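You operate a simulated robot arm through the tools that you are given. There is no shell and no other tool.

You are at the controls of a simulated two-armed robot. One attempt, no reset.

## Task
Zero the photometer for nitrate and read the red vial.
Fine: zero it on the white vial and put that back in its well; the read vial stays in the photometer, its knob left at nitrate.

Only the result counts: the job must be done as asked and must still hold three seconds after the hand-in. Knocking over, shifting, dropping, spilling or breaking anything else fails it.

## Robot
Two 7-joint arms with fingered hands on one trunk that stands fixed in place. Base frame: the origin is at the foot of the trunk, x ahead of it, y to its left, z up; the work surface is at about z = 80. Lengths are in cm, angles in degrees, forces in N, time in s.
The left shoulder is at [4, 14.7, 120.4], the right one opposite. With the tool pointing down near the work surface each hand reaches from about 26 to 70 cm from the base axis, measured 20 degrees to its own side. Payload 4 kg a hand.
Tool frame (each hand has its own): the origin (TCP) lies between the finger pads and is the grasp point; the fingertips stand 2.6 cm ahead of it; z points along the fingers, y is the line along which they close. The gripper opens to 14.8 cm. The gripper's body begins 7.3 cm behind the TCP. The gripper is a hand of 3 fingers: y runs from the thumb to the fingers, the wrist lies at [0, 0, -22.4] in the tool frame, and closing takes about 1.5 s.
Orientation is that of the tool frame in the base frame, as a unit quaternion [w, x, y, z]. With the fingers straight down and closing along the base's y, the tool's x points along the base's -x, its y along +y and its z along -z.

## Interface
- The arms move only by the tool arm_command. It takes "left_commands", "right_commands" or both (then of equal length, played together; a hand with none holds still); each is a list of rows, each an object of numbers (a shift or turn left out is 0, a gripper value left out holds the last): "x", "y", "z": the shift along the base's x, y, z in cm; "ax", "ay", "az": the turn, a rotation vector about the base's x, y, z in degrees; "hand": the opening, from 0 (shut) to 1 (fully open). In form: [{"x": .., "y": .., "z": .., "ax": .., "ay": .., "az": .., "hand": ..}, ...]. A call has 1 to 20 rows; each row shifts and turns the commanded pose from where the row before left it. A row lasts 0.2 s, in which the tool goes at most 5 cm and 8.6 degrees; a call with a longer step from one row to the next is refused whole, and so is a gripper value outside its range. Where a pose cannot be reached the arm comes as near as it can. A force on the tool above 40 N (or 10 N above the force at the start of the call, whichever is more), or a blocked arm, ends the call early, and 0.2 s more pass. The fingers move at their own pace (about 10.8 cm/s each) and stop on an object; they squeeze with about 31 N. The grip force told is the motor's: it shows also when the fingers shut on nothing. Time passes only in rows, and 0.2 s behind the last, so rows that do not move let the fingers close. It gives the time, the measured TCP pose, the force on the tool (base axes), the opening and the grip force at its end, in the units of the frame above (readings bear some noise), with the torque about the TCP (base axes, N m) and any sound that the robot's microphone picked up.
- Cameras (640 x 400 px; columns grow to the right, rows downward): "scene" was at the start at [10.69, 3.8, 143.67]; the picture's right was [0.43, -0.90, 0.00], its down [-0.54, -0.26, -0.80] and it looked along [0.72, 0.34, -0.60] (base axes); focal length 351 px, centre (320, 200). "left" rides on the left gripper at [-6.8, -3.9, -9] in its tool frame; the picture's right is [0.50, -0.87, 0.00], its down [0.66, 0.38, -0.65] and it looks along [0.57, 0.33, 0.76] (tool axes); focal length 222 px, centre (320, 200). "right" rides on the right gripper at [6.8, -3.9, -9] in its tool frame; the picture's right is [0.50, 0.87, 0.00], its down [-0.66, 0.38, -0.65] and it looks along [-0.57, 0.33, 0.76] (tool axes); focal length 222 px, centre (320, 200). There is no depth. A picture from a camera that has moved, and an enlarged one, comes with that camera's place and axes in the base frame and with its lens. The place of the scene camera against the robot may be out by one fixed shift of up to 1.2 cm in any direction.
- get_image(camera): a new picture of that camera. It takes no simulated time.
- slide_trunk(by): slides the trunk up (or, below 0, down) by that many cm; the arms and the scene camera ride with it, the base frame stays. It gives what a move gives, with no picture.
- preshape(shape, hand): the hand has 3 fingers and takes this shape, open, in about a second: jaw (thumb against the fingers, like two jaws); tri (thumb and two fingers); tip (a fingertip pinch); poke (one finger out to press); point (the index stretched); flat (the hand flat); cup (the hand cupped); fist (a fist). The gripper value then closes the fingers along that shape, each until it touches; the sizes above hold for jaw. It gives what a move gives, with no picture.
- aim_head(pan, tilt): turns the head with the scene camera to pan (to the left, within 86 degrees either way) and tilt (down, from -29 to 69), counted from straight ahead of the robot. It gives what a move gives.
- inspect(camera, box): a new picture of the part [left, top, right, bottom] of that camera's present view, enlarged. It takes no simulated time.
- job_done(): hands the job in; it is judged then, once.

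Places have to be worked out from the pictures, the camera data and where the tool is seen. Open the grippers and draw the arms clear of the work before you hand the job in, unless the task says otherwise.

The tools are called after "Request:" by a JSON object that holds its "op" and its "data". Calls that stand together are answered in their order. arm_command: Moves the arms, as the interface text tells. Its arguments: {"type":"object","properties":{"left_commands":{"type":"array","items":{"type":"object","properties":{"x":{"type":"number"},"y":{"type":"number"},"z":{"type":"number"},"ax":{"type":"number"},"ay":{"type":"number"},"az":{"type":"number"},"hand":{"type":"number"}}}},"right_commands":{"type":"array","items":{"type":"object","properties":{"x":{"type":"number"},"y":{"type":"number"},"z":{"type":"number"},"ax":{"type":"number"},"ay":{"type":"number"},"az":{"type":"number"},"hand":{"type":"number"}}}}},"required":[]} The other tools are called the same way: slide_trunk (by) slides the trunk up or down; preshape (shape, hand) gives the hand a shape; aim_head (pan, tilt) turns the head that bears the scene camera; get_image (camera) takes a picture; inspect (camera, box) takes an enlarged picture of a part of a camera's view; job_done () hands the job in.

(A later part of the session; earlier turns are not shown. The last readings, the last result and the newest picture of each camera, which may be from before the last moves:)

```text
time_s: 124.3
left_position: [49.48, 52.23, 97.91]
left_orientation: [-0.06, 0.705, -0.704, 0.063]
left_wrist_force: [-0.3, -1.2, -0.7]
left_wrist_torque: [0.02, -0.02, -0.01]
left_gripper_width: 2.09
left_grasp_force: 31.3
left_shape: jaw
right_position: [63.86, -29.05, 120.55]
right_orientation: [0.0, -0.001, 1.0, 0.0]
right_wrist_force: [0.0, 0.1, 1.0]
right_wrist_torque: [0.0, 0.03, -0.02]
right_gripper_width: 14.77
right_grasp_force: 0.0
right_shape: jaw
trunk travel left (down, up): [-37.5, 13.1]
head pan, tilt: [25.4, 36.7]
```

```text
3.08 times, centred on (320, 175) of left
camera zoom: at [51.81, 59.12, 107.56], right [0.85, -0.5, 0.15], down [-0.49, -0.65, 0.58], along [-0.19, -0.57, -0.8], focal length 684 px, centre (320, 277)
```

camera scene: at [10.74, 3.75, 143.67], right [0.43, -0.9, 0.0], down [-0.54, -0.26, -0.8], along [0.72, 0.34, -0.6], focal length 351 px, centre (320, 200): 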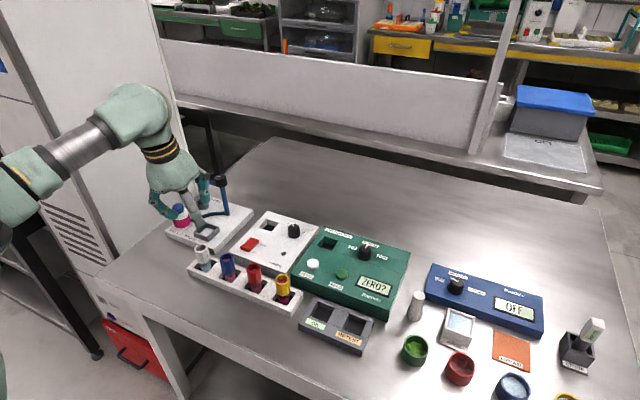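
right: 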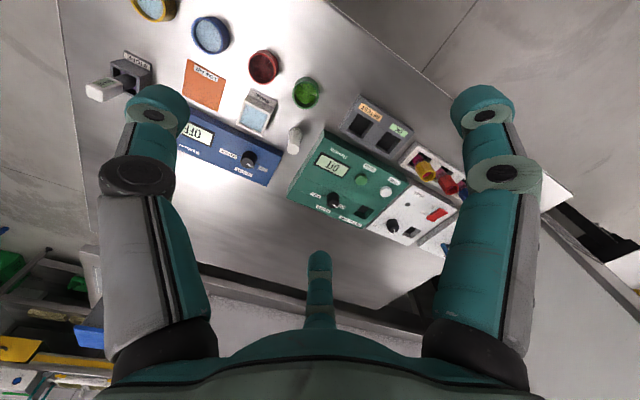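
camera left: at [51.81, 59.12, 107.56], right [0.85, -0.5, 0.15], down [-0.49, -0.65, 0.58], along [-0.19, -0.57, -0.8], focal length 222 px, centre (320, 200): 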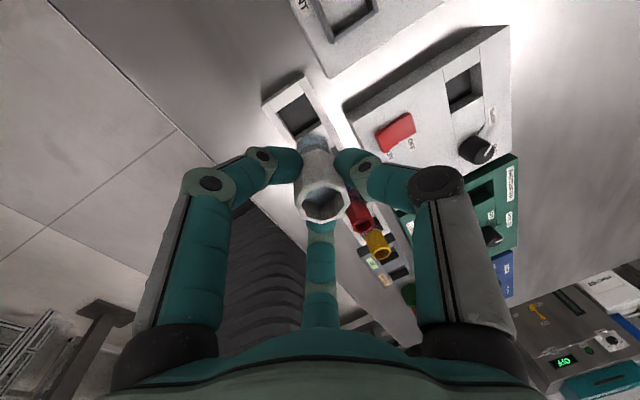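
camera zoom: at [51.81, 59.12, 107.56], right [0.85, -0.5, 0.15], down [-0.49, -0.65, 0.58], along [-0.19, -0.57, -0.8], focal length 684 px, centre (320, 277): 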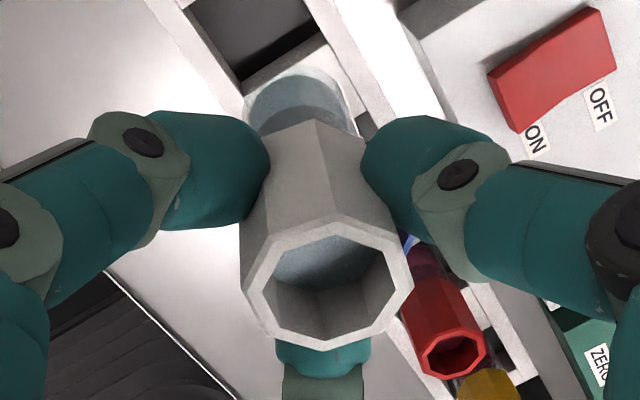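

The held vial's centre is within 0.15 cm of the TCP at its top, with its base leaning about 0.4 cm forward. I carry it level to above the socket (TCP ≈ 66.1, 28.7).

Request:
{"op": "arm_command", "data": {"left_commands": [{"x": 2.38, "y": -3.36}, {"x": 2.38, "y": -3.36}, {"x": 2.38, "y": -3.36}, {"x": 2.38, "y": -3.36}, {"x": 2.38, "y": -3.36}, {"x": 2.38, "y": -3.36}, {"x": 2.38, "y": -3.37}, {}, {}]}}

Request:
{"op": "get_image", "data": {"camera": "left"}}

Request:
{"op": "inspect", "data": {"camera": "scene", "box": [270, 130, 430, 300]}}

```text
time_s: 126.3
left_position: [66.18, 28.57, 98.15]
left_orientation: [0.061, -0.704, 0.705, -0.064]
left_wrist_force: [-0.2, 1.0, 0.1]
left_wrist_torque: [0.0, -0.03, -0.01]
left_gripper_width: 2.12
left_grasp_force: 30.7
left_shape: jaw
right_position: [63.84, -29.02, 120.47]
right_orientation: [-0.001, -0.001, 1.0, 0.0]
right_wrist_force: [0.0, 0.5, 1.3]
right_wrist_torque: [0.02, 0.02, 0.01]
right_gripper_width: 14.77
right_grasp_force: 0.1
right_shape: jaw
trunk travel left (down, up): [-37.5, 13.1]
head pan, tilt: [25.4, 36.7]
```

```text
taken
camera left: at [68.47, 35.46, 107.82], right [0.85, -0.5, 0.15], down [-0.49, -0.65, 0.58], along [-0.19, -0.57, -0.8], focal length 222 px, centre (320, 200)
```

left: 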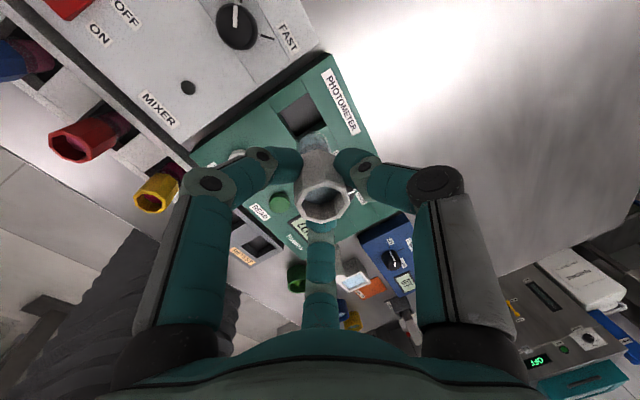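

```text
2.35 times, centred on (350, 215) of scene
camera zoom: at [10.7, 3.82, 143.68], right [0.43, -0.9, 0.0], down [-0.54, -0.26, -0.8], along [0.72, 0.34, -0.6], focal length 826 px, centre (249, 165)
```

zoom: 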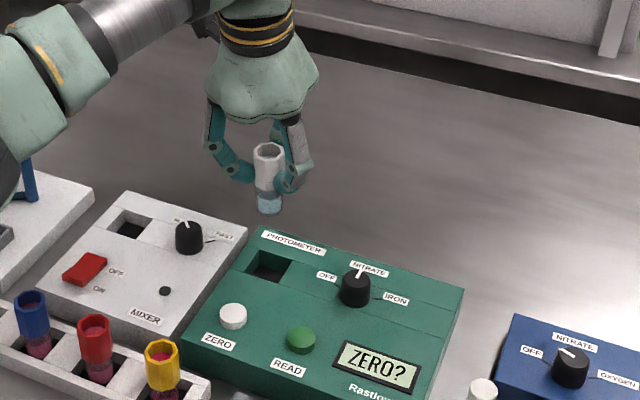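

Above the socket. I zoom the hand view to compare vial base and socket position before lowering.

Request:
{"op": "inspect", "data": {"camera": "left", "box": [240, 60, 400, 240]}}

```text
2.22 times, centred on (320, 150) of left
camera zoom: at [68.47, 35.46, 107.82], right [0.85, -0.5, 0.15], down [-0.49, -0.65, 0.58], along [-0.19, -0.57, -0.8], focal length 494 px, centre (320, 311)
```

zoom: 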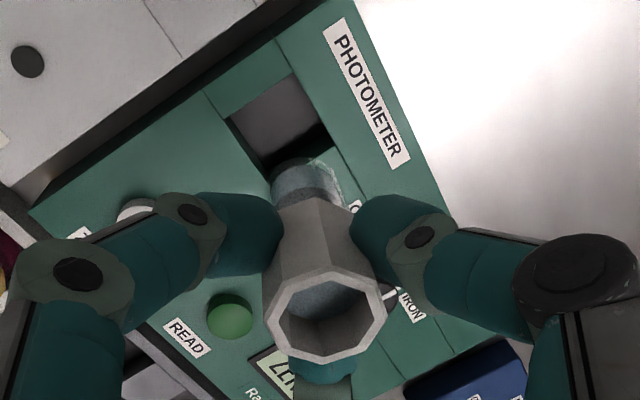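

Socket centre reconfirmed at (66.5, 28.6); the vial's base leans about 5° forward relative to vertical. I straighten it by tilting the hand back 4.5°.

Request:
{"op": "arm_command", "data": {"left_commands": [{"ay": 2.25}, {"ay": 2.25}, {}]}}

Request:
{"op": "inspect", "data": {"camera": "left", "box": [240, 60, 400, 240]}}

```text
time_s: 127.1
left_position: [66.21, 28.5, 98.19]
left_orientation: [-0.032, 0.707, -0.705, 0.035]
left_wrist_force: [-0.1, 0.0, -0.1]
left_wrist_torque: [0.0, 0.0, 0.01]
left_gripper_width: 2.15
left_grasp_force: 30.8
left_shape: jaw
right_position: [63.95, -28.93, 120.52]
right_orientation: [0.0, 0.0, 1.0, 0.0]
right_wrist_force: [-0.5, 0.3, 0.7]
right_wrist_torque: [0.02, 0.0, 0.02]
right_gripper_width: 14.8
right_grasp_force: 0.0
right_shape: jaw
trunk travel left (down, up): [-37.5, 13.1]
head pan, tilt: [25.4, 36.7]
```

```text
2.22 times, centred on (320, 150) of left
camera zoom: at [69.2, 35.5, 107.54], right [0.86, -0.5, 0.08], down [-0.44, -0.65, 0.62], along [-0.25, -0.57, -0.78], focal length 494 px, centre (320, 311)
```

zoom: 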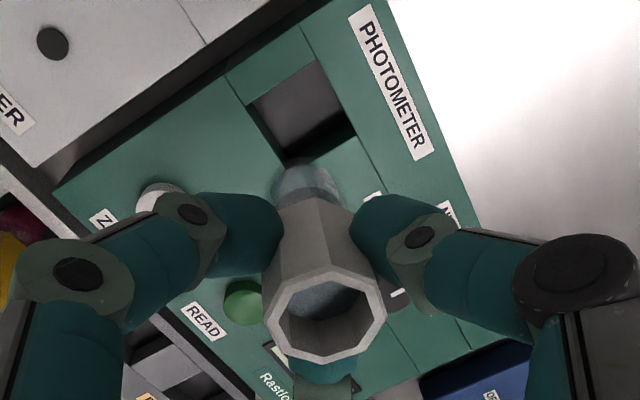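

The vial is now vertical (no limit flagged). I align over the socket centre and lower until the base is just entering it.

Request:
{"op": "arm_command", "data": {"left_commands": [{"x": 0.2, "y": 0.1, "z": -2.5}, {"z": -2.5}, {"z": -1.5}, {"z": -0.7}, {"z": -0.5}, {}]}}

Request:
{"op": "inspect", "data": {"camera": "left", "box": [240, 60, 400, 240]}}

Request:
{"op": "inspect", "data": {"camera": "scene", "box": [290, 180, 420, 290]}}

```text
time_s: 128.5
left_position: [66.34, 28.8, 90.44]
left_orientation: [-0.032, 0.707, -0.705, 0.034]
left_wrist_force: [-0.7, 0.3, 0.3]
left_wrist_torque: [-0.02, 0.0, -0.04]
left_gripper_width: 2.1
left_grasp_force: 31.1
left_shape: jaw
right_position: [63.84, -29.11, 120.53]
right_orientation: [-0.001, -0.001, 1.0, 0.0]
right_wrist_force: [0.6, -0.5, 1.0]
right_wrist_torque: [0.0, 0.01, 0.04]
right_gripper_width: 14.82
right_grasp_force: 0.1
right_shape: jaw
trunk travel left (down, up): [-37.5, 13.1]
head pan, tilt: [25.4, 36.7]
```

```text
2.22 times, centred on (320, 150) of left
camera zoom: at [69.42, 35.65, 99.83], right [0.86, -0.5, 0.08], down [-0.44, -0.65, 0.62], along [-0.25, -0.57, -0.78], focal length 494 px, centre (320, 311)
```

zoom: 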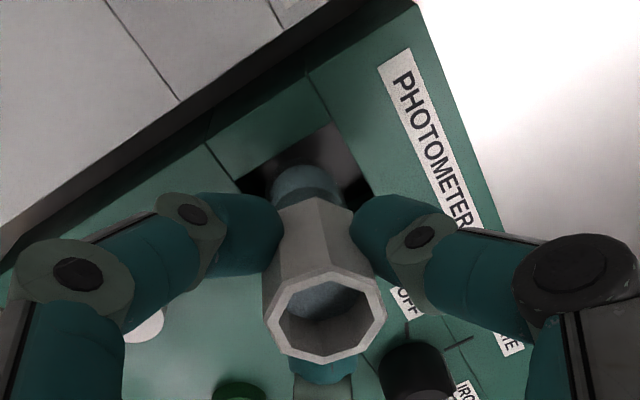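

```text
3.64 times, centred on (355, 235) of scene
camera zoom: at [10.71, 3.79, 143.68], right [0.43, -0.9, 0.0], down [-0.54, -0.26, -0.8], along [0.72, 0.34, -0.6], focal length 1277 px, centre (193, 73)
```

zoom: 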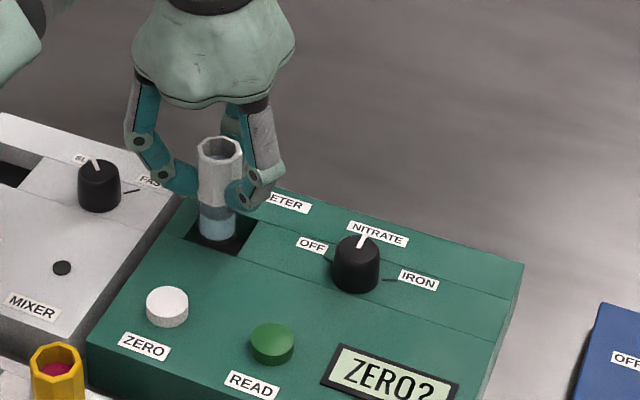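

The vial base is centred at the socket mouth with no force. I lower it further in small steps.

Request:
{"op": "arm_command", "data": {"left_commands": [{"x": 0.05, "y": -0.12, "z": -0.6}, {"z": -0.6}, {"z": -0.6}, {}]}}

Request:
{"op": "inspect", "data": {"camera": "scene", "box": [290, 180, 420, 290]}}

```text
time_s: 129.5
left_position: [66.38, 28.72, 88.66]
left_orientation: [-0.033, 0.707, -0.706, 0.035]
left_wrist_force: [-0.7, 0.0, -0.6]
left_wrist_torque: [0.0, -0.02, -0.01]
left_gripper_width: 2.11
left_grasp_force: 31.0
left_shape: jaw
right_position: [63.91, -29.01, 120.54]
right_orientation: [-0.001, 0.0, 1.0, 0.0]
right_wrist_force: [-0.3, 0.0, -0.2]
right_wrist_torque: [0.02, 0.0, 0.02]
right_gripper_width: 14.77
right_grasp_force: 0.1
right_shape: jaw
trunk travel left (down, up): [-37.5, 13.1]
head pan, tilt: [25.4, 36.7]
```

```text
3.64 times, centred on (355, 235) of scene
camera zoom: at [10.71, 3.79, 143.68], right [0.43, -0.9, 0.0], down [-0.54, -0.26, -0.8], along [0.72, 0.34, -0.6], focal length 1277 px, centre (193, 73)
```

zoom: 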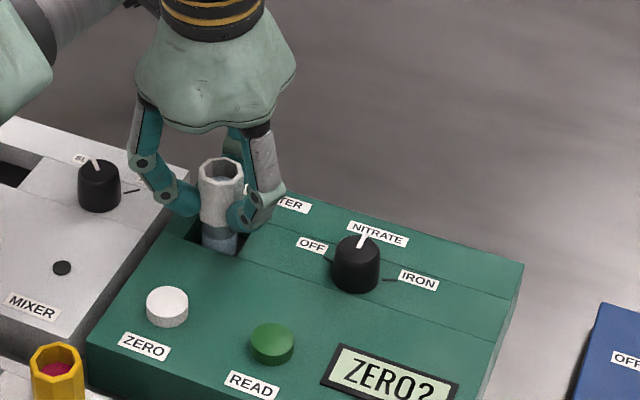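

Still free. I lower in 0.4 cm steps toward the socket floor.

Request:
{"op": "arm_command", "data": {"left_commands": [{"z": -0.4}, {"z": -0.4}, {"z": -0.3}, {}]}}

Request:
{"op": "inspect", "data": {"camera": "scene", "box": [290, 180, 420, 290]}}

```text
time_s: 130.5
left_position: [66.44, 28.53, 88.13]
left_orientation: [-0.037, 0.706, -0.706, 0.039]
left_wrist_force: [1.9, 4.4, 31.6]
left_wrist_torque: [0.1, -0.12, 0.0]
left_gripper_width: 2.24
left_grasp_force: 31.2
left_shape: jaw
right_position: [63.51, -29.07, 120.67]
right_orientation: [0.0, 0.0, 1.0, 0.0]
right_wrist_force: [0.8, 0.7, -0.6]
right_wrist_torque: [0.02, 0.03, -0.03]
right_gripper_width: 14.8
right_grasp_force: 0.0
right_shape: jaw
trunk travel left (down, up): [-37.5, 13.1]
head pan, tilt: [25.4, 36.7]
```

```text
3.64 times, centred on (355, 235) of scene
camera zoom: at [10.27, 3.67, 143.73], right [0.43, -0.9, 0.0], down [-0.54, -0.26, -0.8], along [0.73, 0.34, -0.6], focal length 1277 px, centre (193, 73)
```

zoom: 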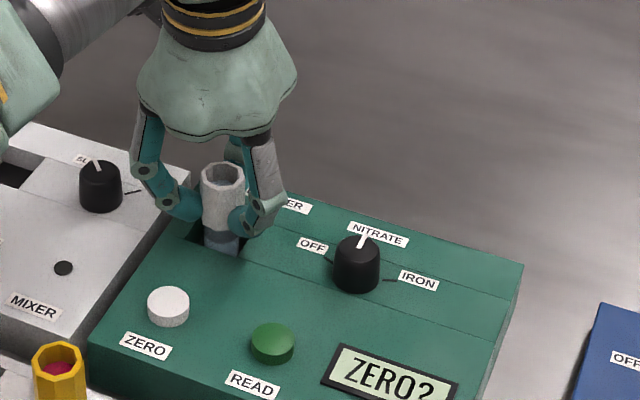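

Contact at TCP z≈88.2 with 31 N, so the vial's base is on the socket floor about 2.5 cm deep. I back off slightly to relieve the load.

Request:
{"op": "arm_command", "data": {"left_commands": [{"z": 0.3}, {"z": 0.2}, {}]}}

Request:
{"op": "inspect", "data": {"camera": "left", "box": [220, 60, 420, 260]}}

```text
time_s: 131.3
left_position: [66.46, 28.58, 88.12]
left_orientation: [-0.034, 0.707, -0.705, 0.036]
left_wrist_force: [5.7, 4.7, 17.3]
left_wrist_torque: [0.1, -0.21, 0.01]
left_gripper_width: 2.23
left_grasp_force: 31.2
left_shape: jaw
right_position: [63.73, -29.1, 120.63]
right_orientation: [0.0, 0.0, 1.0, 0.001]
right_wrist_force: [0.2, 0.4, -0.1]
right_wrist_torque: [0.0, -0.02, 0.01]
right_gripper_width: 14.79
right_grasp_force: 0.0
right_shape: jaw
trunk travel left (down, up): [-37.5, 13.1]
head pan, tilt: [25.4, 36.7]
```

```text
2.00 times, centred on (320, 160) of left
camera zoom: at [69.42, 35.46, 97.62], right [0.86, -0.5, 0.09], down [-0.44, -0.65, 0.62], along [-0.25, -0.57, -0.78], focal length 444 px, centre (320, 280)
```

zoom: 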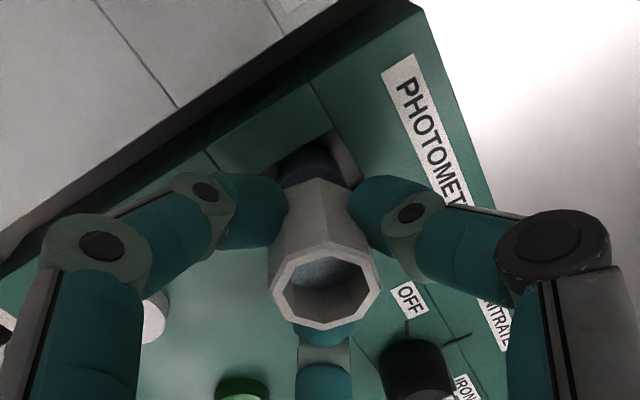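

Residual load is 17 N with small side forces; I ease it off by a couple of millimetres.

Request:
{"op": "arm_command", "data": {"left_commands": [{"x": 0.08, "y": 0.06, "z": 0.2}, {}]}}

```text
time_s: 131.9
left_position: [66.38, 28.59, 88.29]
left_orientation: [-0.032, 0.706, -0.706, 0.035]
left_wrist_force: [0.9, -0.5, 8.0]
left_wrist_torque: [-0.02, -0.15, -0.02]
left_gripper_width: 2.23
left_grasp_force: 31.0
left_shape: jaw
right_position: [63.71, -29.12, 120.51]
right_orientation: [-0.001, 0.0, 1.0, 0.001]
right_wrist_force: [-0.2, -0.1, -0.1]
right_wrist_torque: [-0.01, -0.01, 0.01]
right_gripper_width: 14.77
right_grasp_force: 0.2
right_shape: jaw
trunk travel left (down, up): [-37.5, 13.1]
head pan, tilt: [25.4, 36.7]
```

Load is now small (8 N). I open the fingers to release the white vial in the socket.

Request:
{"op": "arm_command", "data": {"left_commands": [{"hand": 0.25}, {"hand": 0.35}, {"hand": 0.42}, {"hand": 0.42}, {"hand": 0.42}, {}]}}

Request:
{"op": "inspect", "data": {"camera": "left", "box": [220, 60, 420, 260]}}

Request:
{"op": "inspect", "data": {"camera": "scene", "box": [290, 180, 420, 290]}}

```text
time_s: 133.3
left_position: [66.56, 28.81, 88.29]
left_orientation: [-0.033, 0.707, -0.705, 0.035]
left_wrist_force: [0.0, 0.4, -0.4]
left_wrist_torque: [-0.03, 0.03, -0.03]
left_gripper_width: 6.16
left_grasp_force: 0.0
left_shape: jaw
right_position: [63.98, -29.05, 120.45]
right_orientation: [0.0, 0.0, 1.0, 0.0]
right_wrist_force: [0.4, 0.1, -0.5]
right_wrist_torque: [-0.03, -0.02, 0.0]
right_gripper_width: 14.79
right_grasp_force: 0.1
right_shape: jaw
trunk travel left (down, up): [-37.5, 13.1]
head pan, tilt: [25.4, 36.7]
```

```text
2.00 times, centred on (320, 160) of left
camera zoom: at [69.56, 35.61, 97.66], right [0.86, -0.5, 0.09], down [-0.44, -0.65, 0.62], along [-0.25, -0.57, -0.78], focal length 444 px, centre (320, 280)
```

zoom: 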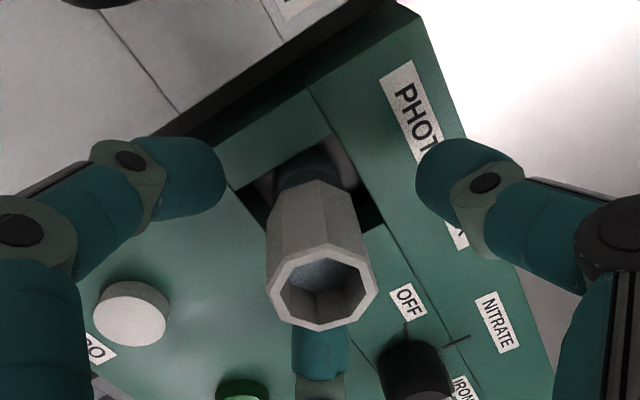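

```text
3.64 times, centred on (355, 235) of scene
camera zoom: at [10.7, 3.78, 143.68], right [0.43, -0.9, 0.0], down [-0.54, -0.26, -0.8], along [0.72, 0.34, -0.6], focal length 1277 px, centre (193, 73)
```

zoom: 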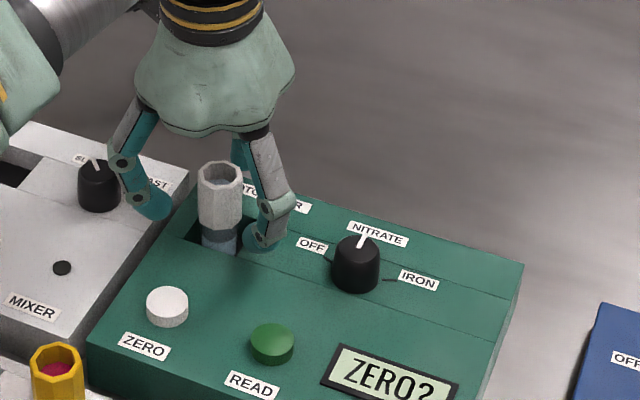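

The white vial stands upright in the socket. I raise clear, then move above ZERO while yawing +60° so no knuckle points at the vial, and close the fingers for pressing.

Request:
{"op": "arm_command", "data": {"left_commands": [{"z": 1.5}, {"z": 2.5}, {"z": 3}, {"z": 3, "ax": -0.71, "az": 7.46}, {"x": -2, "ax": -0.71, "az": 7.46}, {"x": -2, "ax": -0.71, "az": 7.46}, {"x": -2, "ax": -0.71, "az": 7.46}, {"x": -2, "ax": -0.71, "az": 7.46}, {"ax": -0.71, "az": 7.46}, {"ax": -0.71, "az": 7.46}, {"ax": -0.71, "az": 7.46, "hand": 0.0}, {"hand": 0.0}, {"hand": 0.0}, {"hand": 0.0}, {"hand": 0.0}]}}

Request:
{"op": "get_image", "data": {"camera": "left"}}

Request:
{"op": "get_image", "data": {"camera": "scene"}}

```text
time_s: 136.5
left_position: [58.53, 28.69, 98.21]
left_orientation: [-0.012, 0.965, -0.258, 0.047]
left_wrist_force: [-0.2, 0.2, -0.6]
left_wrist_torque: [-0.01, -0.02, 0.02]
left_gripper_width: 0.01
left_grasp_force: 31.3
left_shape: jaw
right_position: [63.83, -29.0, 120.55]
right_orientation: [-0.001, 0.0, 1.0, 0.0]
right_wrist_force: [0.0, -0.3, 0.6]
right_wrist_torque: [0.02, -0.02, 0.0]
right_gripper_width: 14.79
right_grasp_force: 0.1
right_shape: jaw
trunk travel left (down, up): [-37.5, 13.1]
head pan, tilt: [25.4, 36.7]
```

```text
taken
camera left: at [53.76, 35.54, 106.84], right [0.86, 0.5, 0.08], down [0.31, -0.65, 0.69], along [0.4, -0.57, -0.72], focal length 222 px, centre (320, 200)
```

left: 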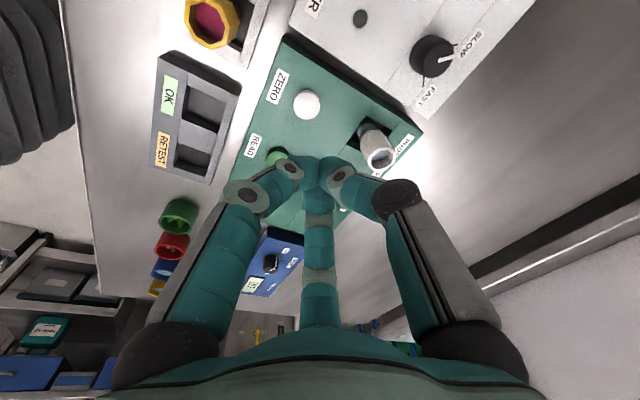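

```text
taken
camera scene: at [10.71, 3.79, 143.68], right [0.43, -0.9, 0.0], down [-0.54, -0.26, -0.8], along [0.72, 0.34, -0.6], focal length 351 px, centre (320, 200)
```

scene: 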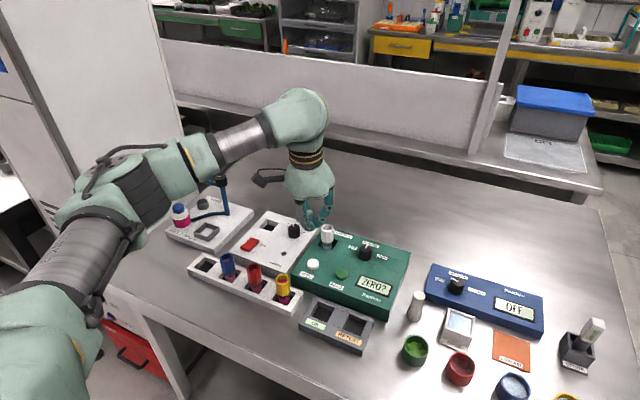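

The hand is closed above ZERO. I zoom to refine the button position.

Request:
{"op": "inspect", "data": {"camera": "left", "box": [230, 60, 410, 220]}}

```text
2.50 times, centred on (320, 140) of left
camera zoom: at [53.76, 35.54, 106.84], right [0.86, 0.5, 0.08], down [0.31, -0.65, 0.69], along [0.4, -0.57, -0.72], focal length 555 px, centre (320, 350)
```

zoom: 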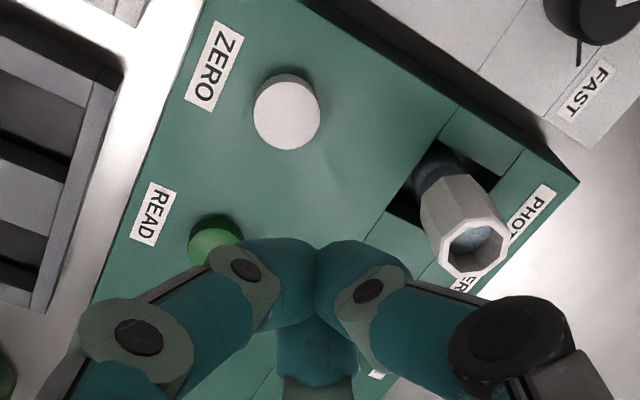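

ZERO is at (58.5, 28.65). I centre over it and lower to just above, then check the gap.

Request:
{"op": "arm_command", "data": {"left_commands": [{"x": -0.25, "z": -3}, {"z": -3}, {"z": -2}, {"z": -1}, {}]}}

Request:
{"op": "inspect", "data": {"camera": "scene", "box": [280, 180, 410, 310]}}

Request:
{"op": "get_image", "data": {"camera": "left"}}

```text
time_s: 137.7
left_position: [58.21, 28.83, 89.22]
left_orientation: [-0.013, 0.965, -0.258, 0.048]
left_wrist_force: [0.1, -0.2, -0.1]
left_wrist_torque: [-0.01, -0.01, -0.04]
left_gripper_width: 0.0
left_grasp_force: 31.1
left_shape: jaw
right_position: [63.96, -28.99, 120.47]
right_orientation: [-0.001, 0.0, 1.0, 0.0]
right_wrist_force: [-0.1, 0.2, -0.1]
right_wrist_torque: [0.03, -0.01, -0.03]
right_gripper_width: 14.8
right_grasp_force: 0.1
right_shape: jaw
trunk travel left (down, up): [-37.5, 13.1]
head pan, tilt: [25.4, 36.7]
```

```text
3.08 times, centred on (345, 245) of scene
camera zoom: at [10.71, 3.79, 143.68], right [0.43, -0.9, 0.0], down [-0.54, -0.26, -0.8], along [0.72, 0.34, -0.6], focal length 1080 px, centre (243, 62)
```

zoom: 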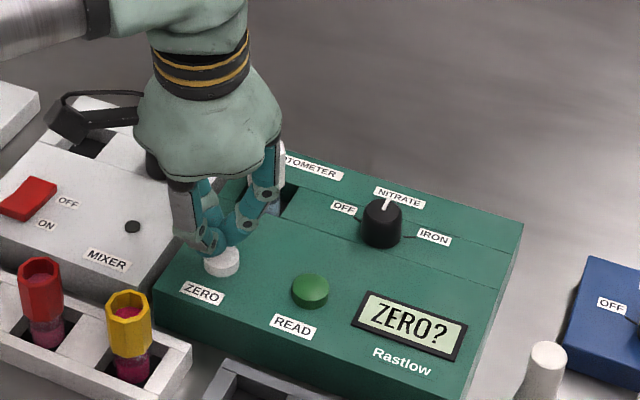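

```text
taken
camera left: at [53.42, 35.6, 97.85], right [0.86, 0.5, 0.08], down [0.31, -0.65, 0.69], along [0.4, -0.57, -0.72], focal length 222 px, centre (320, 200)
```

left: 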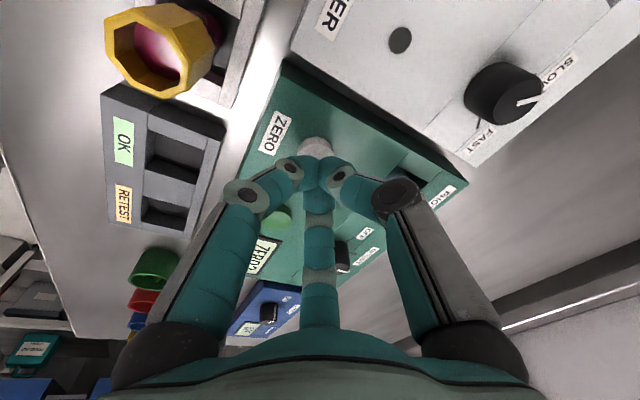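

The fingertips are right over ZERO. I press down in small steps, watching force and sound.

Request:
{"op": "arm_command", "data": {"left_commands": [{"z": -0.6}, {"z": -0.4}, {"z": -0.3}, {"z": -0.3}, {}]}}

Request:
{"op": "inspect", "data": {"camera": "scene", "box": [280, 180, 410, 310]}}

```text
time_s: 138.9
left_position: [58.04, 28.9, 87.63]
left_orientation: [-0.012, 0.965, -0.258, 0.047]
left_wrist_force: [-0.1, 0.6, 3.0]
left_wrist_torque: [0.01, 0.01, 0.03]
left_gripper_width: 0.0
left_grasp_force: 30.8
left_shape: jaw
right_position: [63.97, -29.06, 120.58]
right_orientation: [-0.001, 0.0, 1.0, 0.0]
right_wrist_force: [-0.3, 0.0, -0.3]
right_wrist_torque: [0.03, -0.01, 0.03]
right_gripper_width: 14.79
right_grasp_force: 0.1
right_shape: jaw
trunk travel left (down, up): [-37.5, 13.1]
head pan, tilt: [25.4, 36.7]
heard: click
```

```text
3.08 times, centred on (345, 245) of scene
camera zoom: at [10.68, 3.79, 143.68], right [0.43, -0.9, 0.0], down [-0.54, -0.26, -0.8], along [0.72, 0.34, -0.6], focal length 1080 px, centre (243, 62)
```

zoom: 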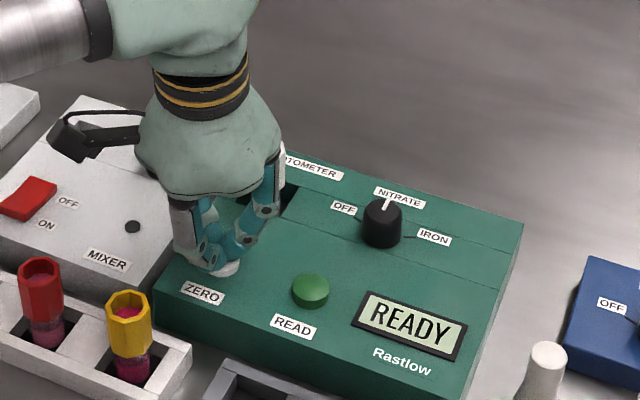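

A click was heard and the display reads "READY": zeroed on the white vial. I rise straight up, open the fingers, and view the vial in the socket.

Request:
{"op": "arm_command", "data": {"left_commands": [{"z": 1}, {"z": 2.5}, {"z": 3.5}, {"z": 4}, {"hand": 0.42, "ax": 0.71, "az": -7.46}, {"hand": 0.42, "ax": 0.71, "az": -7.46}, {"hand": 0.42, "ax": 0.71, "az": -7.46}, {"ax": 0.71, "az": -7.46}, {"ax": 0.71, "az": -7.46}, {"ax": 0.71, "az": -7.46}, {"ax": 0.71, "az": -7.46}, {"ax": 0.71, "az": -7.46}, {"x": 2}, {"x": 2}, {}]}}

Request:
{"op": "get_image", "data": {"camera": "left"}}

Request:
{"op": "get_image", "data": {"camera": "scene"}}

```text
time_s: 142.1
left_position: [62.13, 28.96, 98.72]
left_orientation: [0.032, -0.706, 0.707, -0.035]
left_wrist_force: [-0.5, 0.1, 0.4]
left_wrist_torque: [-0.01, -0.03, 0.01]
left_gripper_width: 6.18
left_grasp_force: 0.0
left_shape: jaw
right_position: [63.91, -29.02, 120.54]
right_orientation: [-0.002, -0.001, 1.0, 0.001]
right_wrist_force: [-0.5, 0.1, 0.6]
right_wrist_torque: [-0.02, 0.01, 0.02]
right_gripper_width: 14.8
right_grasp_force: 0.2
right_shape: jaw
trunk travel left (down, up): [-37.5, 13.1]
head pan, tilt: [25.4, 36.7]
```

```text
taken
camera left: at [65.24, 35.86, 108.15], right [0.86, -0.5, 0.09], down [-0.44, -0.65, 0.62], along [-0.25, -0.57, -0.78], focal length 222 px, centre (320, 200)
```

left: 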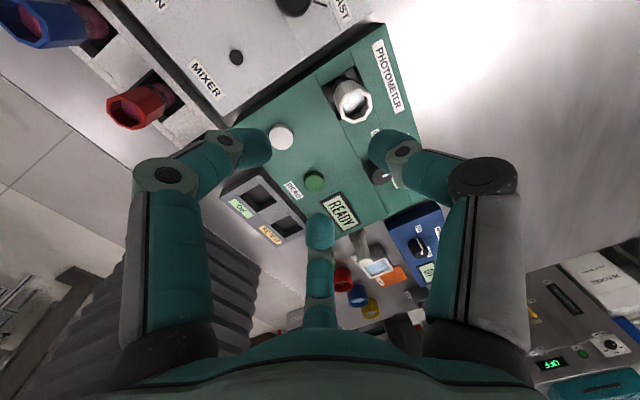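

```text
taken
camera scene: at [10.65, 3.83, 143.68], right [0.43, -0.9, 0.0], down [-0.54, -0.26, -0.8], along [0.72, 0.34, -0.6], focal length 351 px, centre (320, 200)
```

scene: 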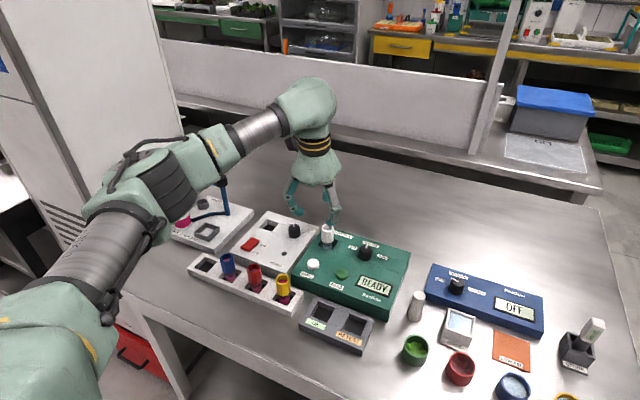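

"READY" persists. I zoom to locate the vial's top in the socket.

Request:
{"op": "inspect", "data": {"camera": "left", "box": [290, 40, 430, 160]}}

```text
3.33 times, centred on (360, 100) of left
camera zoom: at [65.24, 35.86, 108.15], right [0.86, -0.5, 0.09], down [-0.44, -0.65, 0.62], along [-0.25, -0.57, -0.78], focal length 740 px, centre (187, 533)
```

zoom: 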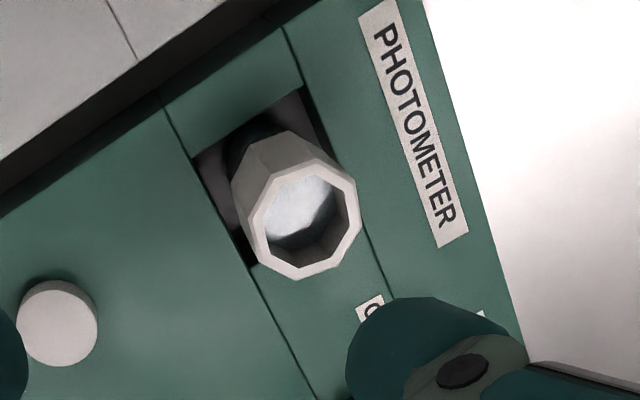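

The vial top is at (66.5, 28.7). I move over it and descend with open fingers to re-grasp at the same cap height.

Request:
{"op": "arm_command", "data": {"left_commands": [{"x": 2.2, "y": -0.1}, {"x": 2.07, "y": -0.1}, {"z": -3.2}, {"z": -3}, {"z": -2.2}, {"z": -1.3}, {"z": -0.75}, {}]}}

Request:
{"op": "inspect", "data": {"camera": "left", "box": [220, 100, 420, 260]}}

```text
time_s: 143.9
left_position: [66.34, 28.61, 88.16]
left_orientation: [-0.033, 0.707, -0.706, 0.035]
left_wrist_force: [0.0, 0.9, -0.1]
left_wrist_torque: [-0.05, 0.0, 0.03]
left_gripper_width: 6.2
left_grasp_force: 0.1
left_shape: jaw
right_position: [63.93, -29.01, 120.5]
right_orientation: [-0.001, 0.0, 1.0, 0.0]
right_wrist_force: [0.5, -0.2, 0.0]
right_wrist_torque: [0.01, 0.0, 0.0]
right_gripper_width: 14.8
right_grasp_force: 0.0
right_shape: jaw
trunk travel left (down, up): [-37.5, 13.1]
head pan, tilt: [25.4, 36.7]
```

```text
2.50 times, centred on (320, 180) of left
camera zoom: at [69.48, 35.58, 97.49], right [0.86, -0.5, 0.09], down [-0.44, -0.65, 0.62], along [-0.25, -0.57, -0.78], focal length 555 px, centre (320, 250)
```

zoom: 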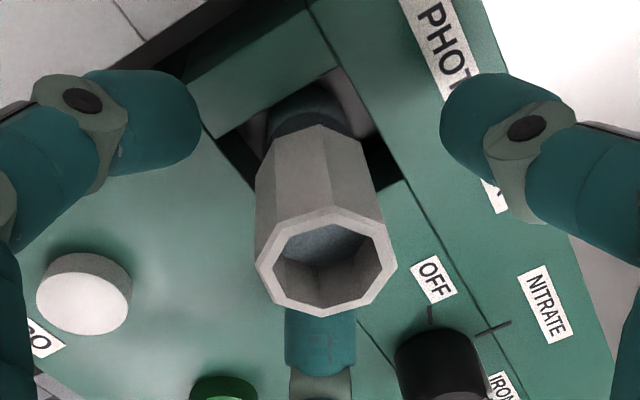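

Well centred around the cap. I close the fingers on it.

Request:
{"op": "arm_command", "data": {"left_commands": [{"hand": 0.1}, {"hand": 0.1}, {"hand": 0.1}, {"hand": 0.1}, {"hand": 0.1}, {"hand": 0.1}]}}

```text
time_s: 145.3
left_position: [66.51, 28.77, 88.15]
left_orientation: [-0.033, 0.707, -0.706, 0.035]
left_wrist_force: [0.4, -0.3, 0.2]
left_wrist_torque: [-0.01, 0.02, 0.02]
left_gripper_width: 2.11
left_grasp_force: 30.6
left_shape: jaw
right_position: [63.97, -29.03, 120.56]
right_orientation: [-0.001, 0.0, 1.0, 0.001]
right_wrist_force: [0.7, 0.6, 0.4]
right_wrist_torque: [-0.01, 0.02, 0.01]
right_gripper_width: 14.78
right_grasp_force: 0.1
right_shape: jaw
trunk travel left (down, up): [-37.5, 13.1]
head pan, tilt: [25.4, 36.7]
```

Gripped with no side load. I lift it straight out of the socket to about z=98.

Request:
{"op": "arm_command", "data": {"left_commands": [{"z": 1.2}, {"z": 2}, {"z": 3}, {"z": 3.8}, {}]}}

Request:
{"op": "inspect", "data": {"camera": "left", "box": [240, 60, 400, 240]}}

Request:
{"op": "inspect", "data": {"camera": "scene", "box": [280, 140, 430, 310]}}

```text
time_s: 146.5
left_position: [66.69, 28.64, 98.4]
left_orientation: [-0.033, 0.707, -0.705, 0.035]
left_wrist_force: [-0.7, 0.7, -0.1]
left_wrist_torque: [0.01, 0.01, 0.01]
left_gripper_width: 2.09
left_grasp_force: 31.1
left_shape: jaw
right_position: [63.96, -29.01, 120.52]
right_orientation: [-0.001, 0.0, 1.0, -0.001]
right_wrist_force: [-0.4, 0.1, -0.4]
right_wrist_torque: [-0.01, 0.01, -0.03]
right_gripper_width: 14.79
right_grasp_force: 0.0
right_shape: jaw
trunk travel left (down, up): [-37.5, 13.1]
head pan, tilt: [25.4, 36.7]
```

```text
2.22 times, centred on (320, 150) of left
camera zoom: at [69.72, 35.49, 107.73], right [0.86, -0.5, 0.09], down [-0.44, -0.65, 0.62], along [-0.25, -0.57, -0.78], focal length 494 px, centre (320, 311)
```

zoom: 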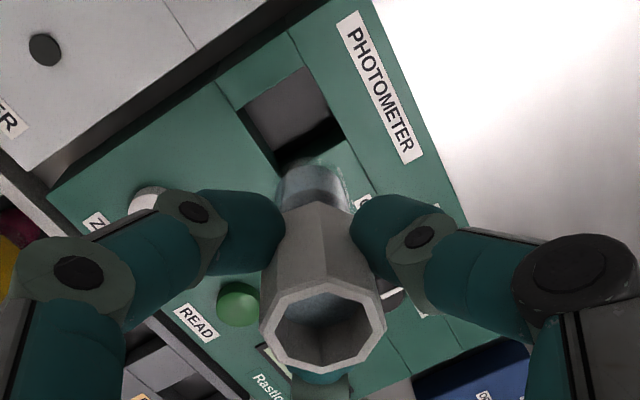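

```text
2.35 times, centred on (355, 225) of scene
camera zoom: at [10.74, 3.81, 143.67], right [0.43, -0.9, 0.0], down [-0.54, -0.26, -0.8], along [0.72, 0.34, -0.6], focal length 826 px, centre (238, 141)
```

zoom: 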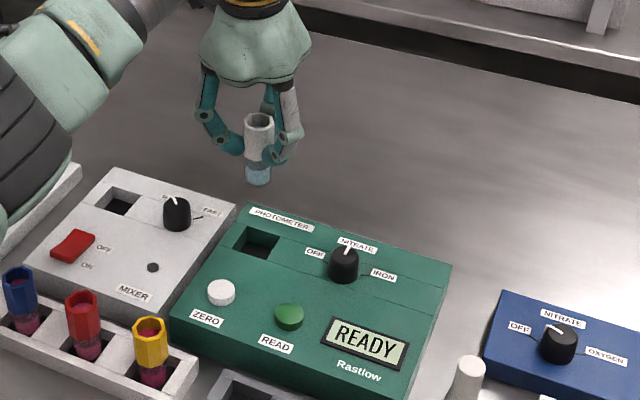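

The vial is out. I carry it back above its well, straightening it by 4.5° on the way.

Request:
{"op": "arm_command", "data": {"left_commands": [{"x": -2.44, "y": 3.36}, {"x": -2.44, "y": 3.36}, {"x": -2.44, "y": 3.36}, {"x": -2.44, "y": 3.36, "ay": 1.5}, {"x": -2.44, "y": 3.36, "ay": 1.5}, {"x": -2.44, "y": 3.36, "ay": 1.5}, {"x": -2.44, "y": 3.36}, {}, {}]}}

Request:
{"op": "get_image", "data": {"camera": "left"}}

Request:
{"op": "inspect", "data": {"camera": "left", "box": [240, 60, 400, 240]}}

Request:
{"op": "inspect", "data": {"camera": "scene", "box": [130, 150, 320, 310]}}

```text
time_s: 148.5
left_position: [49.42, 52.07, 98.03]
left_orientation: [-0.006, 0.708, -0.706, 0.008]
left_wrist_force: [-0.2, -0.5, 0.2]
left_wrist_torque: [-0.02, 0.03, 0.0]
left_gripper_width: 2.1
left_grasp_force: 31.2
left_shape: jaw
right_position: [63.89, -28.9, 120.54]
right_orientation: [-0.001, 0.001, 1.0, -0.001]
right_wrist_force: [0.0, -0.2, 0.2]
right_wrist_torque: [0.04, -0.02, -0.02]
right_gripper_width: 14.79
right_grasp_force: 0.1
right_shape: jaw
trunk travel left (down, up): [-37.5, 13.1]
head pan, tilt: [25.4, 36.7]
```

```text
taken
camera left: at [53.27, 58.95, 107.16], right [0.87, -0.5, 0.02], down [-0.39, -0.65, 0.65], along [-0.31, -0.57, -0.76], focal length 222 px, centre (320, 200)
```

left: 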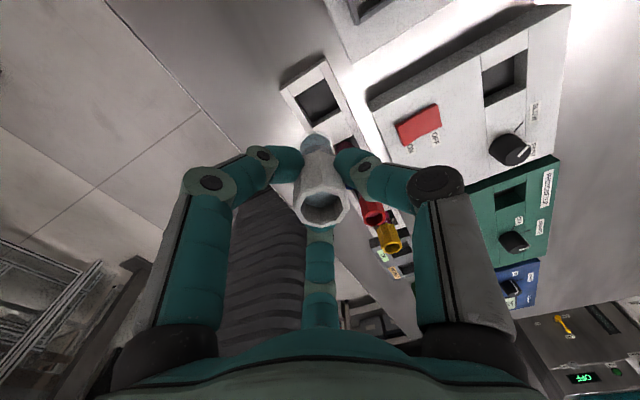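

```text
2.22 times, centred on (320, 150) of left
camera zoom: at [53.27, 58.95, 107.16], right [0.87, -0.5, 0.02], down [-0.39, -0.65, 0.65], along [-0.31, -0.57, -0.76], focal length 494 px, centre (320, 311)
```

zoom: 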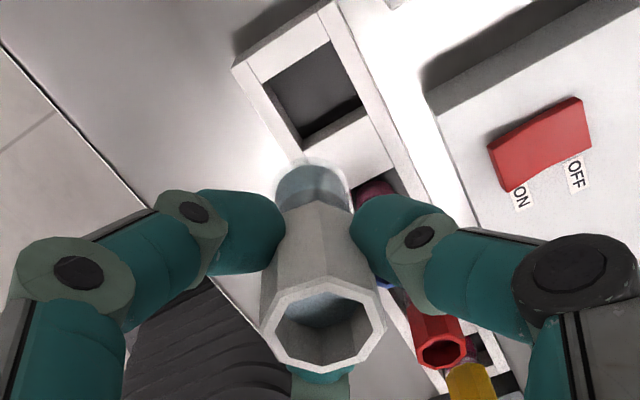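

```text
2.50 times, centred on (225, 230) of scene
camera zoom: at [10.73, 3.79, 143.67], right [0.43, -0.9, 0.0], down [-0.54, -0.26, -0.8], along [0.72, 0.34, -0.6], focal length 878 px, centre (558, 125)
```

zoom: 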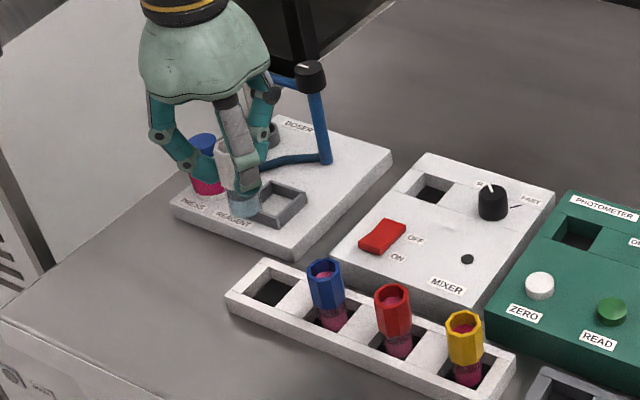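

The well centre measures (49.62, 52.27), and the held vial's axis is about (−0.2, −0.3) from the TCP. I correct and lower to just above the rack.

Request:
{"op": "arm_command", "data": {"left_commands": [{"x": 0.4, "y": 0.45, "z": -2.5}, {"z": -2.5}, {"z": -2.2}, {"z": -1.0}, {}]}}

Request:
{"op": "inspect", "data": {"camera": "left", "box": [240, 60, 400, 240]}}

Request:
{"op": "inspect", "data": {"camera": "scene", "box": [150, 190, 320, 310]}}

```text
time_s: 149.7
left_position: [49.87, 52.55, 89.79]
left_orientation: [-0.005, 0.708, -0.707, 0.007]
left_wrist_force: [0.0, 0.0, -0.5]
left_wrist_torque: [0.02, 0.0, 0.02]
left_gripper_width: 2.1
left_grasp_force: 30.8
left_shape: jaw
right_position: [63.92, -29.07, 120.61]
right_orientation: [0.0, 0.0, 1.0, 0.0]
right_wrist_force: [0.0, 0.3, -0.3]
right_wrist_torque: [0.01, -0.01, -0.01]
right_gripper_width: 14.81
right_grasp_force: 0.0
right_shape: jaw
trunk travel left (down, up): [-37.5, 13.1]
head pan, tilt: [25.4, 36.7]
```

```text
2.22 times, centred on (320, 150) of left
camera zoom: at [53.63, 59.33, 98.91], right [0.87, -0.5, 0.02], down [-0.39, -0.65, 0.65], along [-0.31, -0.57, -0.76], focal length 494 px, centre (320, 311)
```

zoom: 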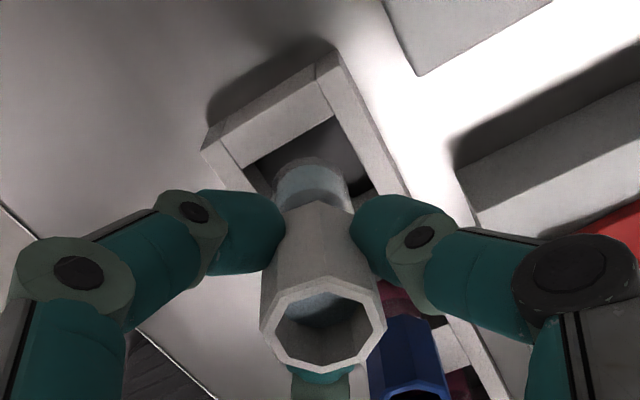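

```text
3.33 times, centred on (235, 250) of scene
camera zoom: at [10.69, 3.8, 143.68], right [0.43, -0.9, 0.0], down [-0.54, -0.26, -0.8], along [0.72, 0.34, -0.6], focal length 1170 px, centre (603, 33)
```

zoom: 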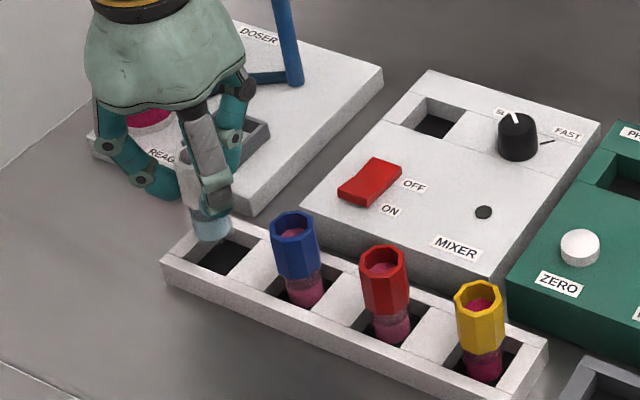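

The scene view suggests the vial base might be slightly off the well. I zoom in tightly to check before lowering.

Request:
{"op": "inspect", "data": {"camera": "scene", "box": [185, 235, 245, 280]}}

Request:
{"op": "inspect", "data": {"camera": "left", "box": [280, 80, 380, 180]}}

```text
8.89 times, centred on (215, 258) of scene
camera zoom: at [10.69, 3.8, 143.68], right [0.43, -0.9, 0.0], down [-0.54, -0.26, -0.8], along [0.72, 0.34, -0.6], focal length 3121 px, centre (1253, -311)
```

zoom: 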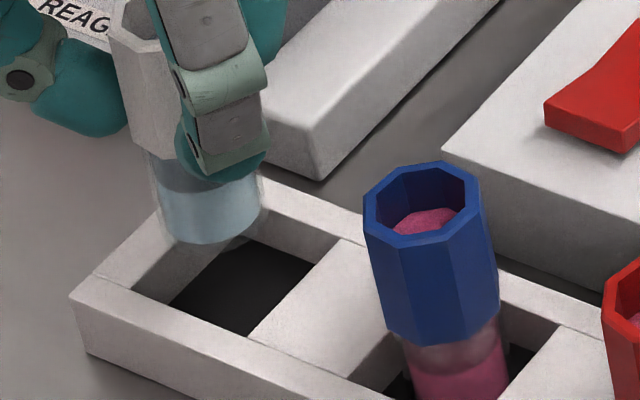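

```text
4.00 times, centred on (330, 130) of left
camera zoom: at [53.63, 59.33, 98.91], right [0.87, -0.5, 0.02], down [-0.39, -0.65, 0.65], along [-0.31, -0.57, -0.76], focal length 888 px, centre (280, 480)
```

zoom: 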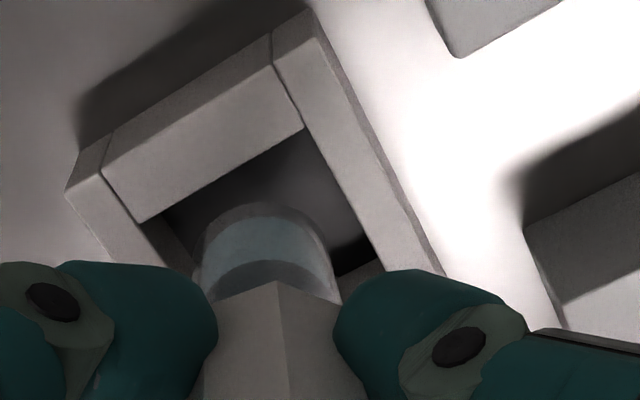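

Triangulating both views puts the vial base at (49.74, 52.75, 83.7) and the well centre at (49.5, 52.3). I shift by (−0.22, −0.42) and recheck.

Request:
{"op": "arm_command", "data": {"left_commands": [{"x": -0.22, "y": -0.42}, {"z": -0.6}, {}]}}

Request:
{"op": "inspect", "data": {"camera": "scene", "box": [185, 235, 245, 280]}}

Request:
{"op": "inspect", "data": {"camera": "left", "box": [280, 80, 380, 180]}}

```text
time_s: 150.5
left_position: [49.5, 51.95, 89.37]
left_orientation: [-0.005, 0.708, -0.706, 0.007]
left_wrist_force: [-0.2, -0.6, -0.3]
left_wrist_torque: [0.0, 0.01, 0.01]
left_gripper_width: 2.09
left_grasp_force: 30.6
left_shape: jaw
right_position: [63.94, -29.0, 120.51]
right_orientation: [-0.002, 0.001, 1.0, -0.001]
right_wrist_force: [-0.9, -0.2, 0.3]
right_wrist_torque: [-0.02, 0.02, 0.01]
right_gripper_width: 14.79
right_grasp_force: 0.0
right_shape: jaw
trunk travel left (down, up): [-37.5, 13.1]
head pan, tilt: [25.4, 36.7]
```

```text
8.89 times, centred on (215, 258) of scene
camera zoom: at [10.71, 3.8, 143.68], right [0.43, -0.9, 0.0], down [-0.54, -0.26, -0.8], along [0.72, 0.34, -0.6], focal length 3121 px, centre (1253, -311)
```

zoom: 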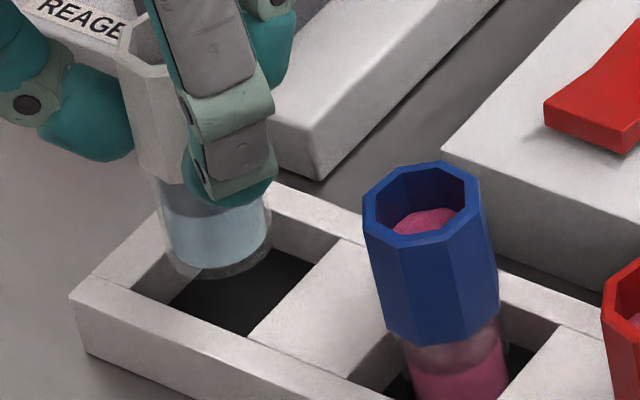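

```text
4.00 times, centred on (330, 130) of left
camera zoom: at [53.33, 58.96, 98.47], right [0.87, -0.5, 0.02], down [-0.39, -0.65, 0.65], along [-0.31, -0.57, -0.76], focal length 888 px, centre (280, 480)
```

zoom: 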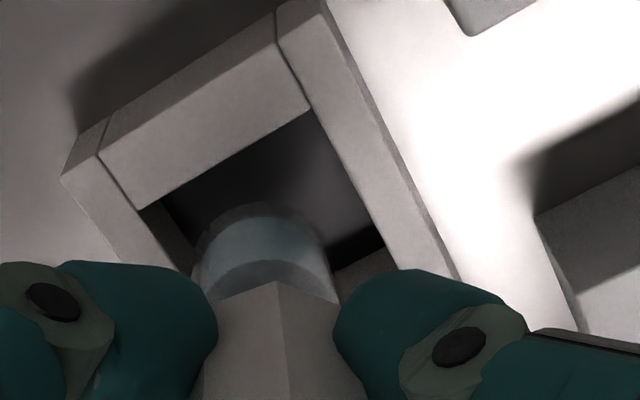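

The two views now agree within about 0.2 cm. I nudge +0.2 in x and lower gently, watching for any early contact.

Request:
{"op": "arm_command", "data": {"left_commands": [{"x": 0.2, "y": 0.02, "z": -0.4}, {"z": -0.4}, {"z": -0.3}, {}]}}

Request:
{"op": "inspect", "data": {"camera": "scene", "box": [185, 235, 245, 280]}}

```text
time_s: 151.5
left_position: [49.73, 52.16, 88.3]
left_orientation: [-0.005, 0.707, -0.707, 0.008]
left_wrist_force: [-0.4, 0.1, -1.4]
left_wrist_torque: [0.02, -0.01, -0.03]
left_gripper_width: 2.09
left_grasp_force: 31.3
left_shape: jaw
right_position: [63.9, -29.08, 120.65]
right_orientation: [-0.001, 0.001, 1.0, -0.001]
right_wrist_force: [0.7, 0.6, -0.2]
right_wrist_torque: [-0.03, 0.05, 0.0]
right_gripper_width: 14.78
right_grasp_force: 0.0
right_shape: jaw
trunk travel left (down, up): [-37.5, 13.1]
head pan, tilt: [25.4, 36.7]
```

```text
8.89 times, centred on (215, 258) of scene
camera zoom: at [10.71, 3.8, 143.68], right [0.43, -0.9, 0.0], down [-0.54, -0.26, -0.8], along [0.72, 0.34, -0.6], focal length 3121 px, centre (1253, -311)
```

zoom: 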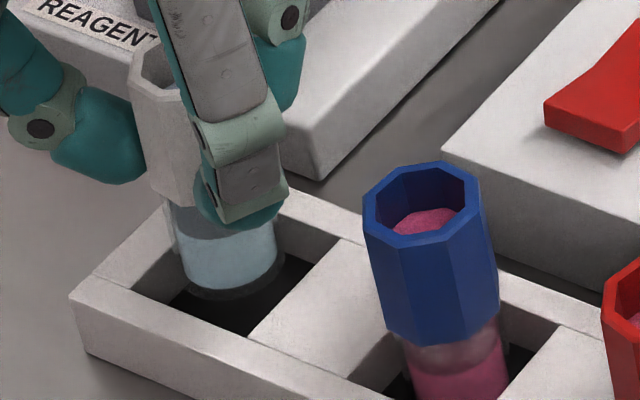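

The base is now entering the well, well centred, with no contact. I continue down to the original seating height.

Request:
{"op": "arm_command", "data": {"left_commands": [{"z": -0.35}, {"z": -0.35}, {"z": -0.2}, {}]}}

Request:
{"op": "inspect", "data": {"camera": "scene", "box": [185, 235, 245, 280]}}

```text
time_s: 152.5
left_position: [49.65, 52.16, 87.46]
left_orientation: [-0.005, 0.708, -0.706, 0.007]
left_wrist_force: [0.0, 0.9, -0.8]
left_wrist_torque: [0.02, 0.02, -0.01]
left_gripper_width: 2.1
left_grasp_force: 30.9
left_shape: jaw
right_position: [63.88, -29.01, 120.5]
right_orientation: [-0.002, 0.0, 1.0, -0.001]
right_wrist_force: [-0.5, 0.4, -0.2]
right_wrist_torque: [0.0, 0.02, -0.02]
right_gripper_width: 14.79
right_grasp_force: 0.0
right_shape: jaw
trunk travel left (down, up): [-37.5, 13.1]
head pan, tilt: [25.4, 36.7]
```

```text
8.89 times, centred on (215, 258) of scene
camera zoom: at [10.7, 3.8, 143.68], right [0.43, -0.9, 0.0], down [-0.54, -0.26, -0.8], along [0.72, 0.34, -0.6], focal length 3121 px, centre (1253, -311)
```

zoom: 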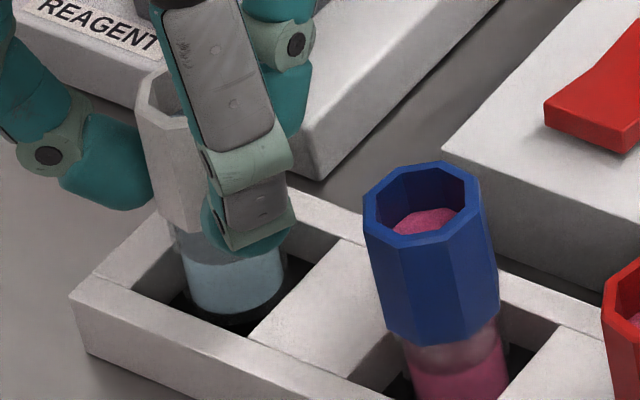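

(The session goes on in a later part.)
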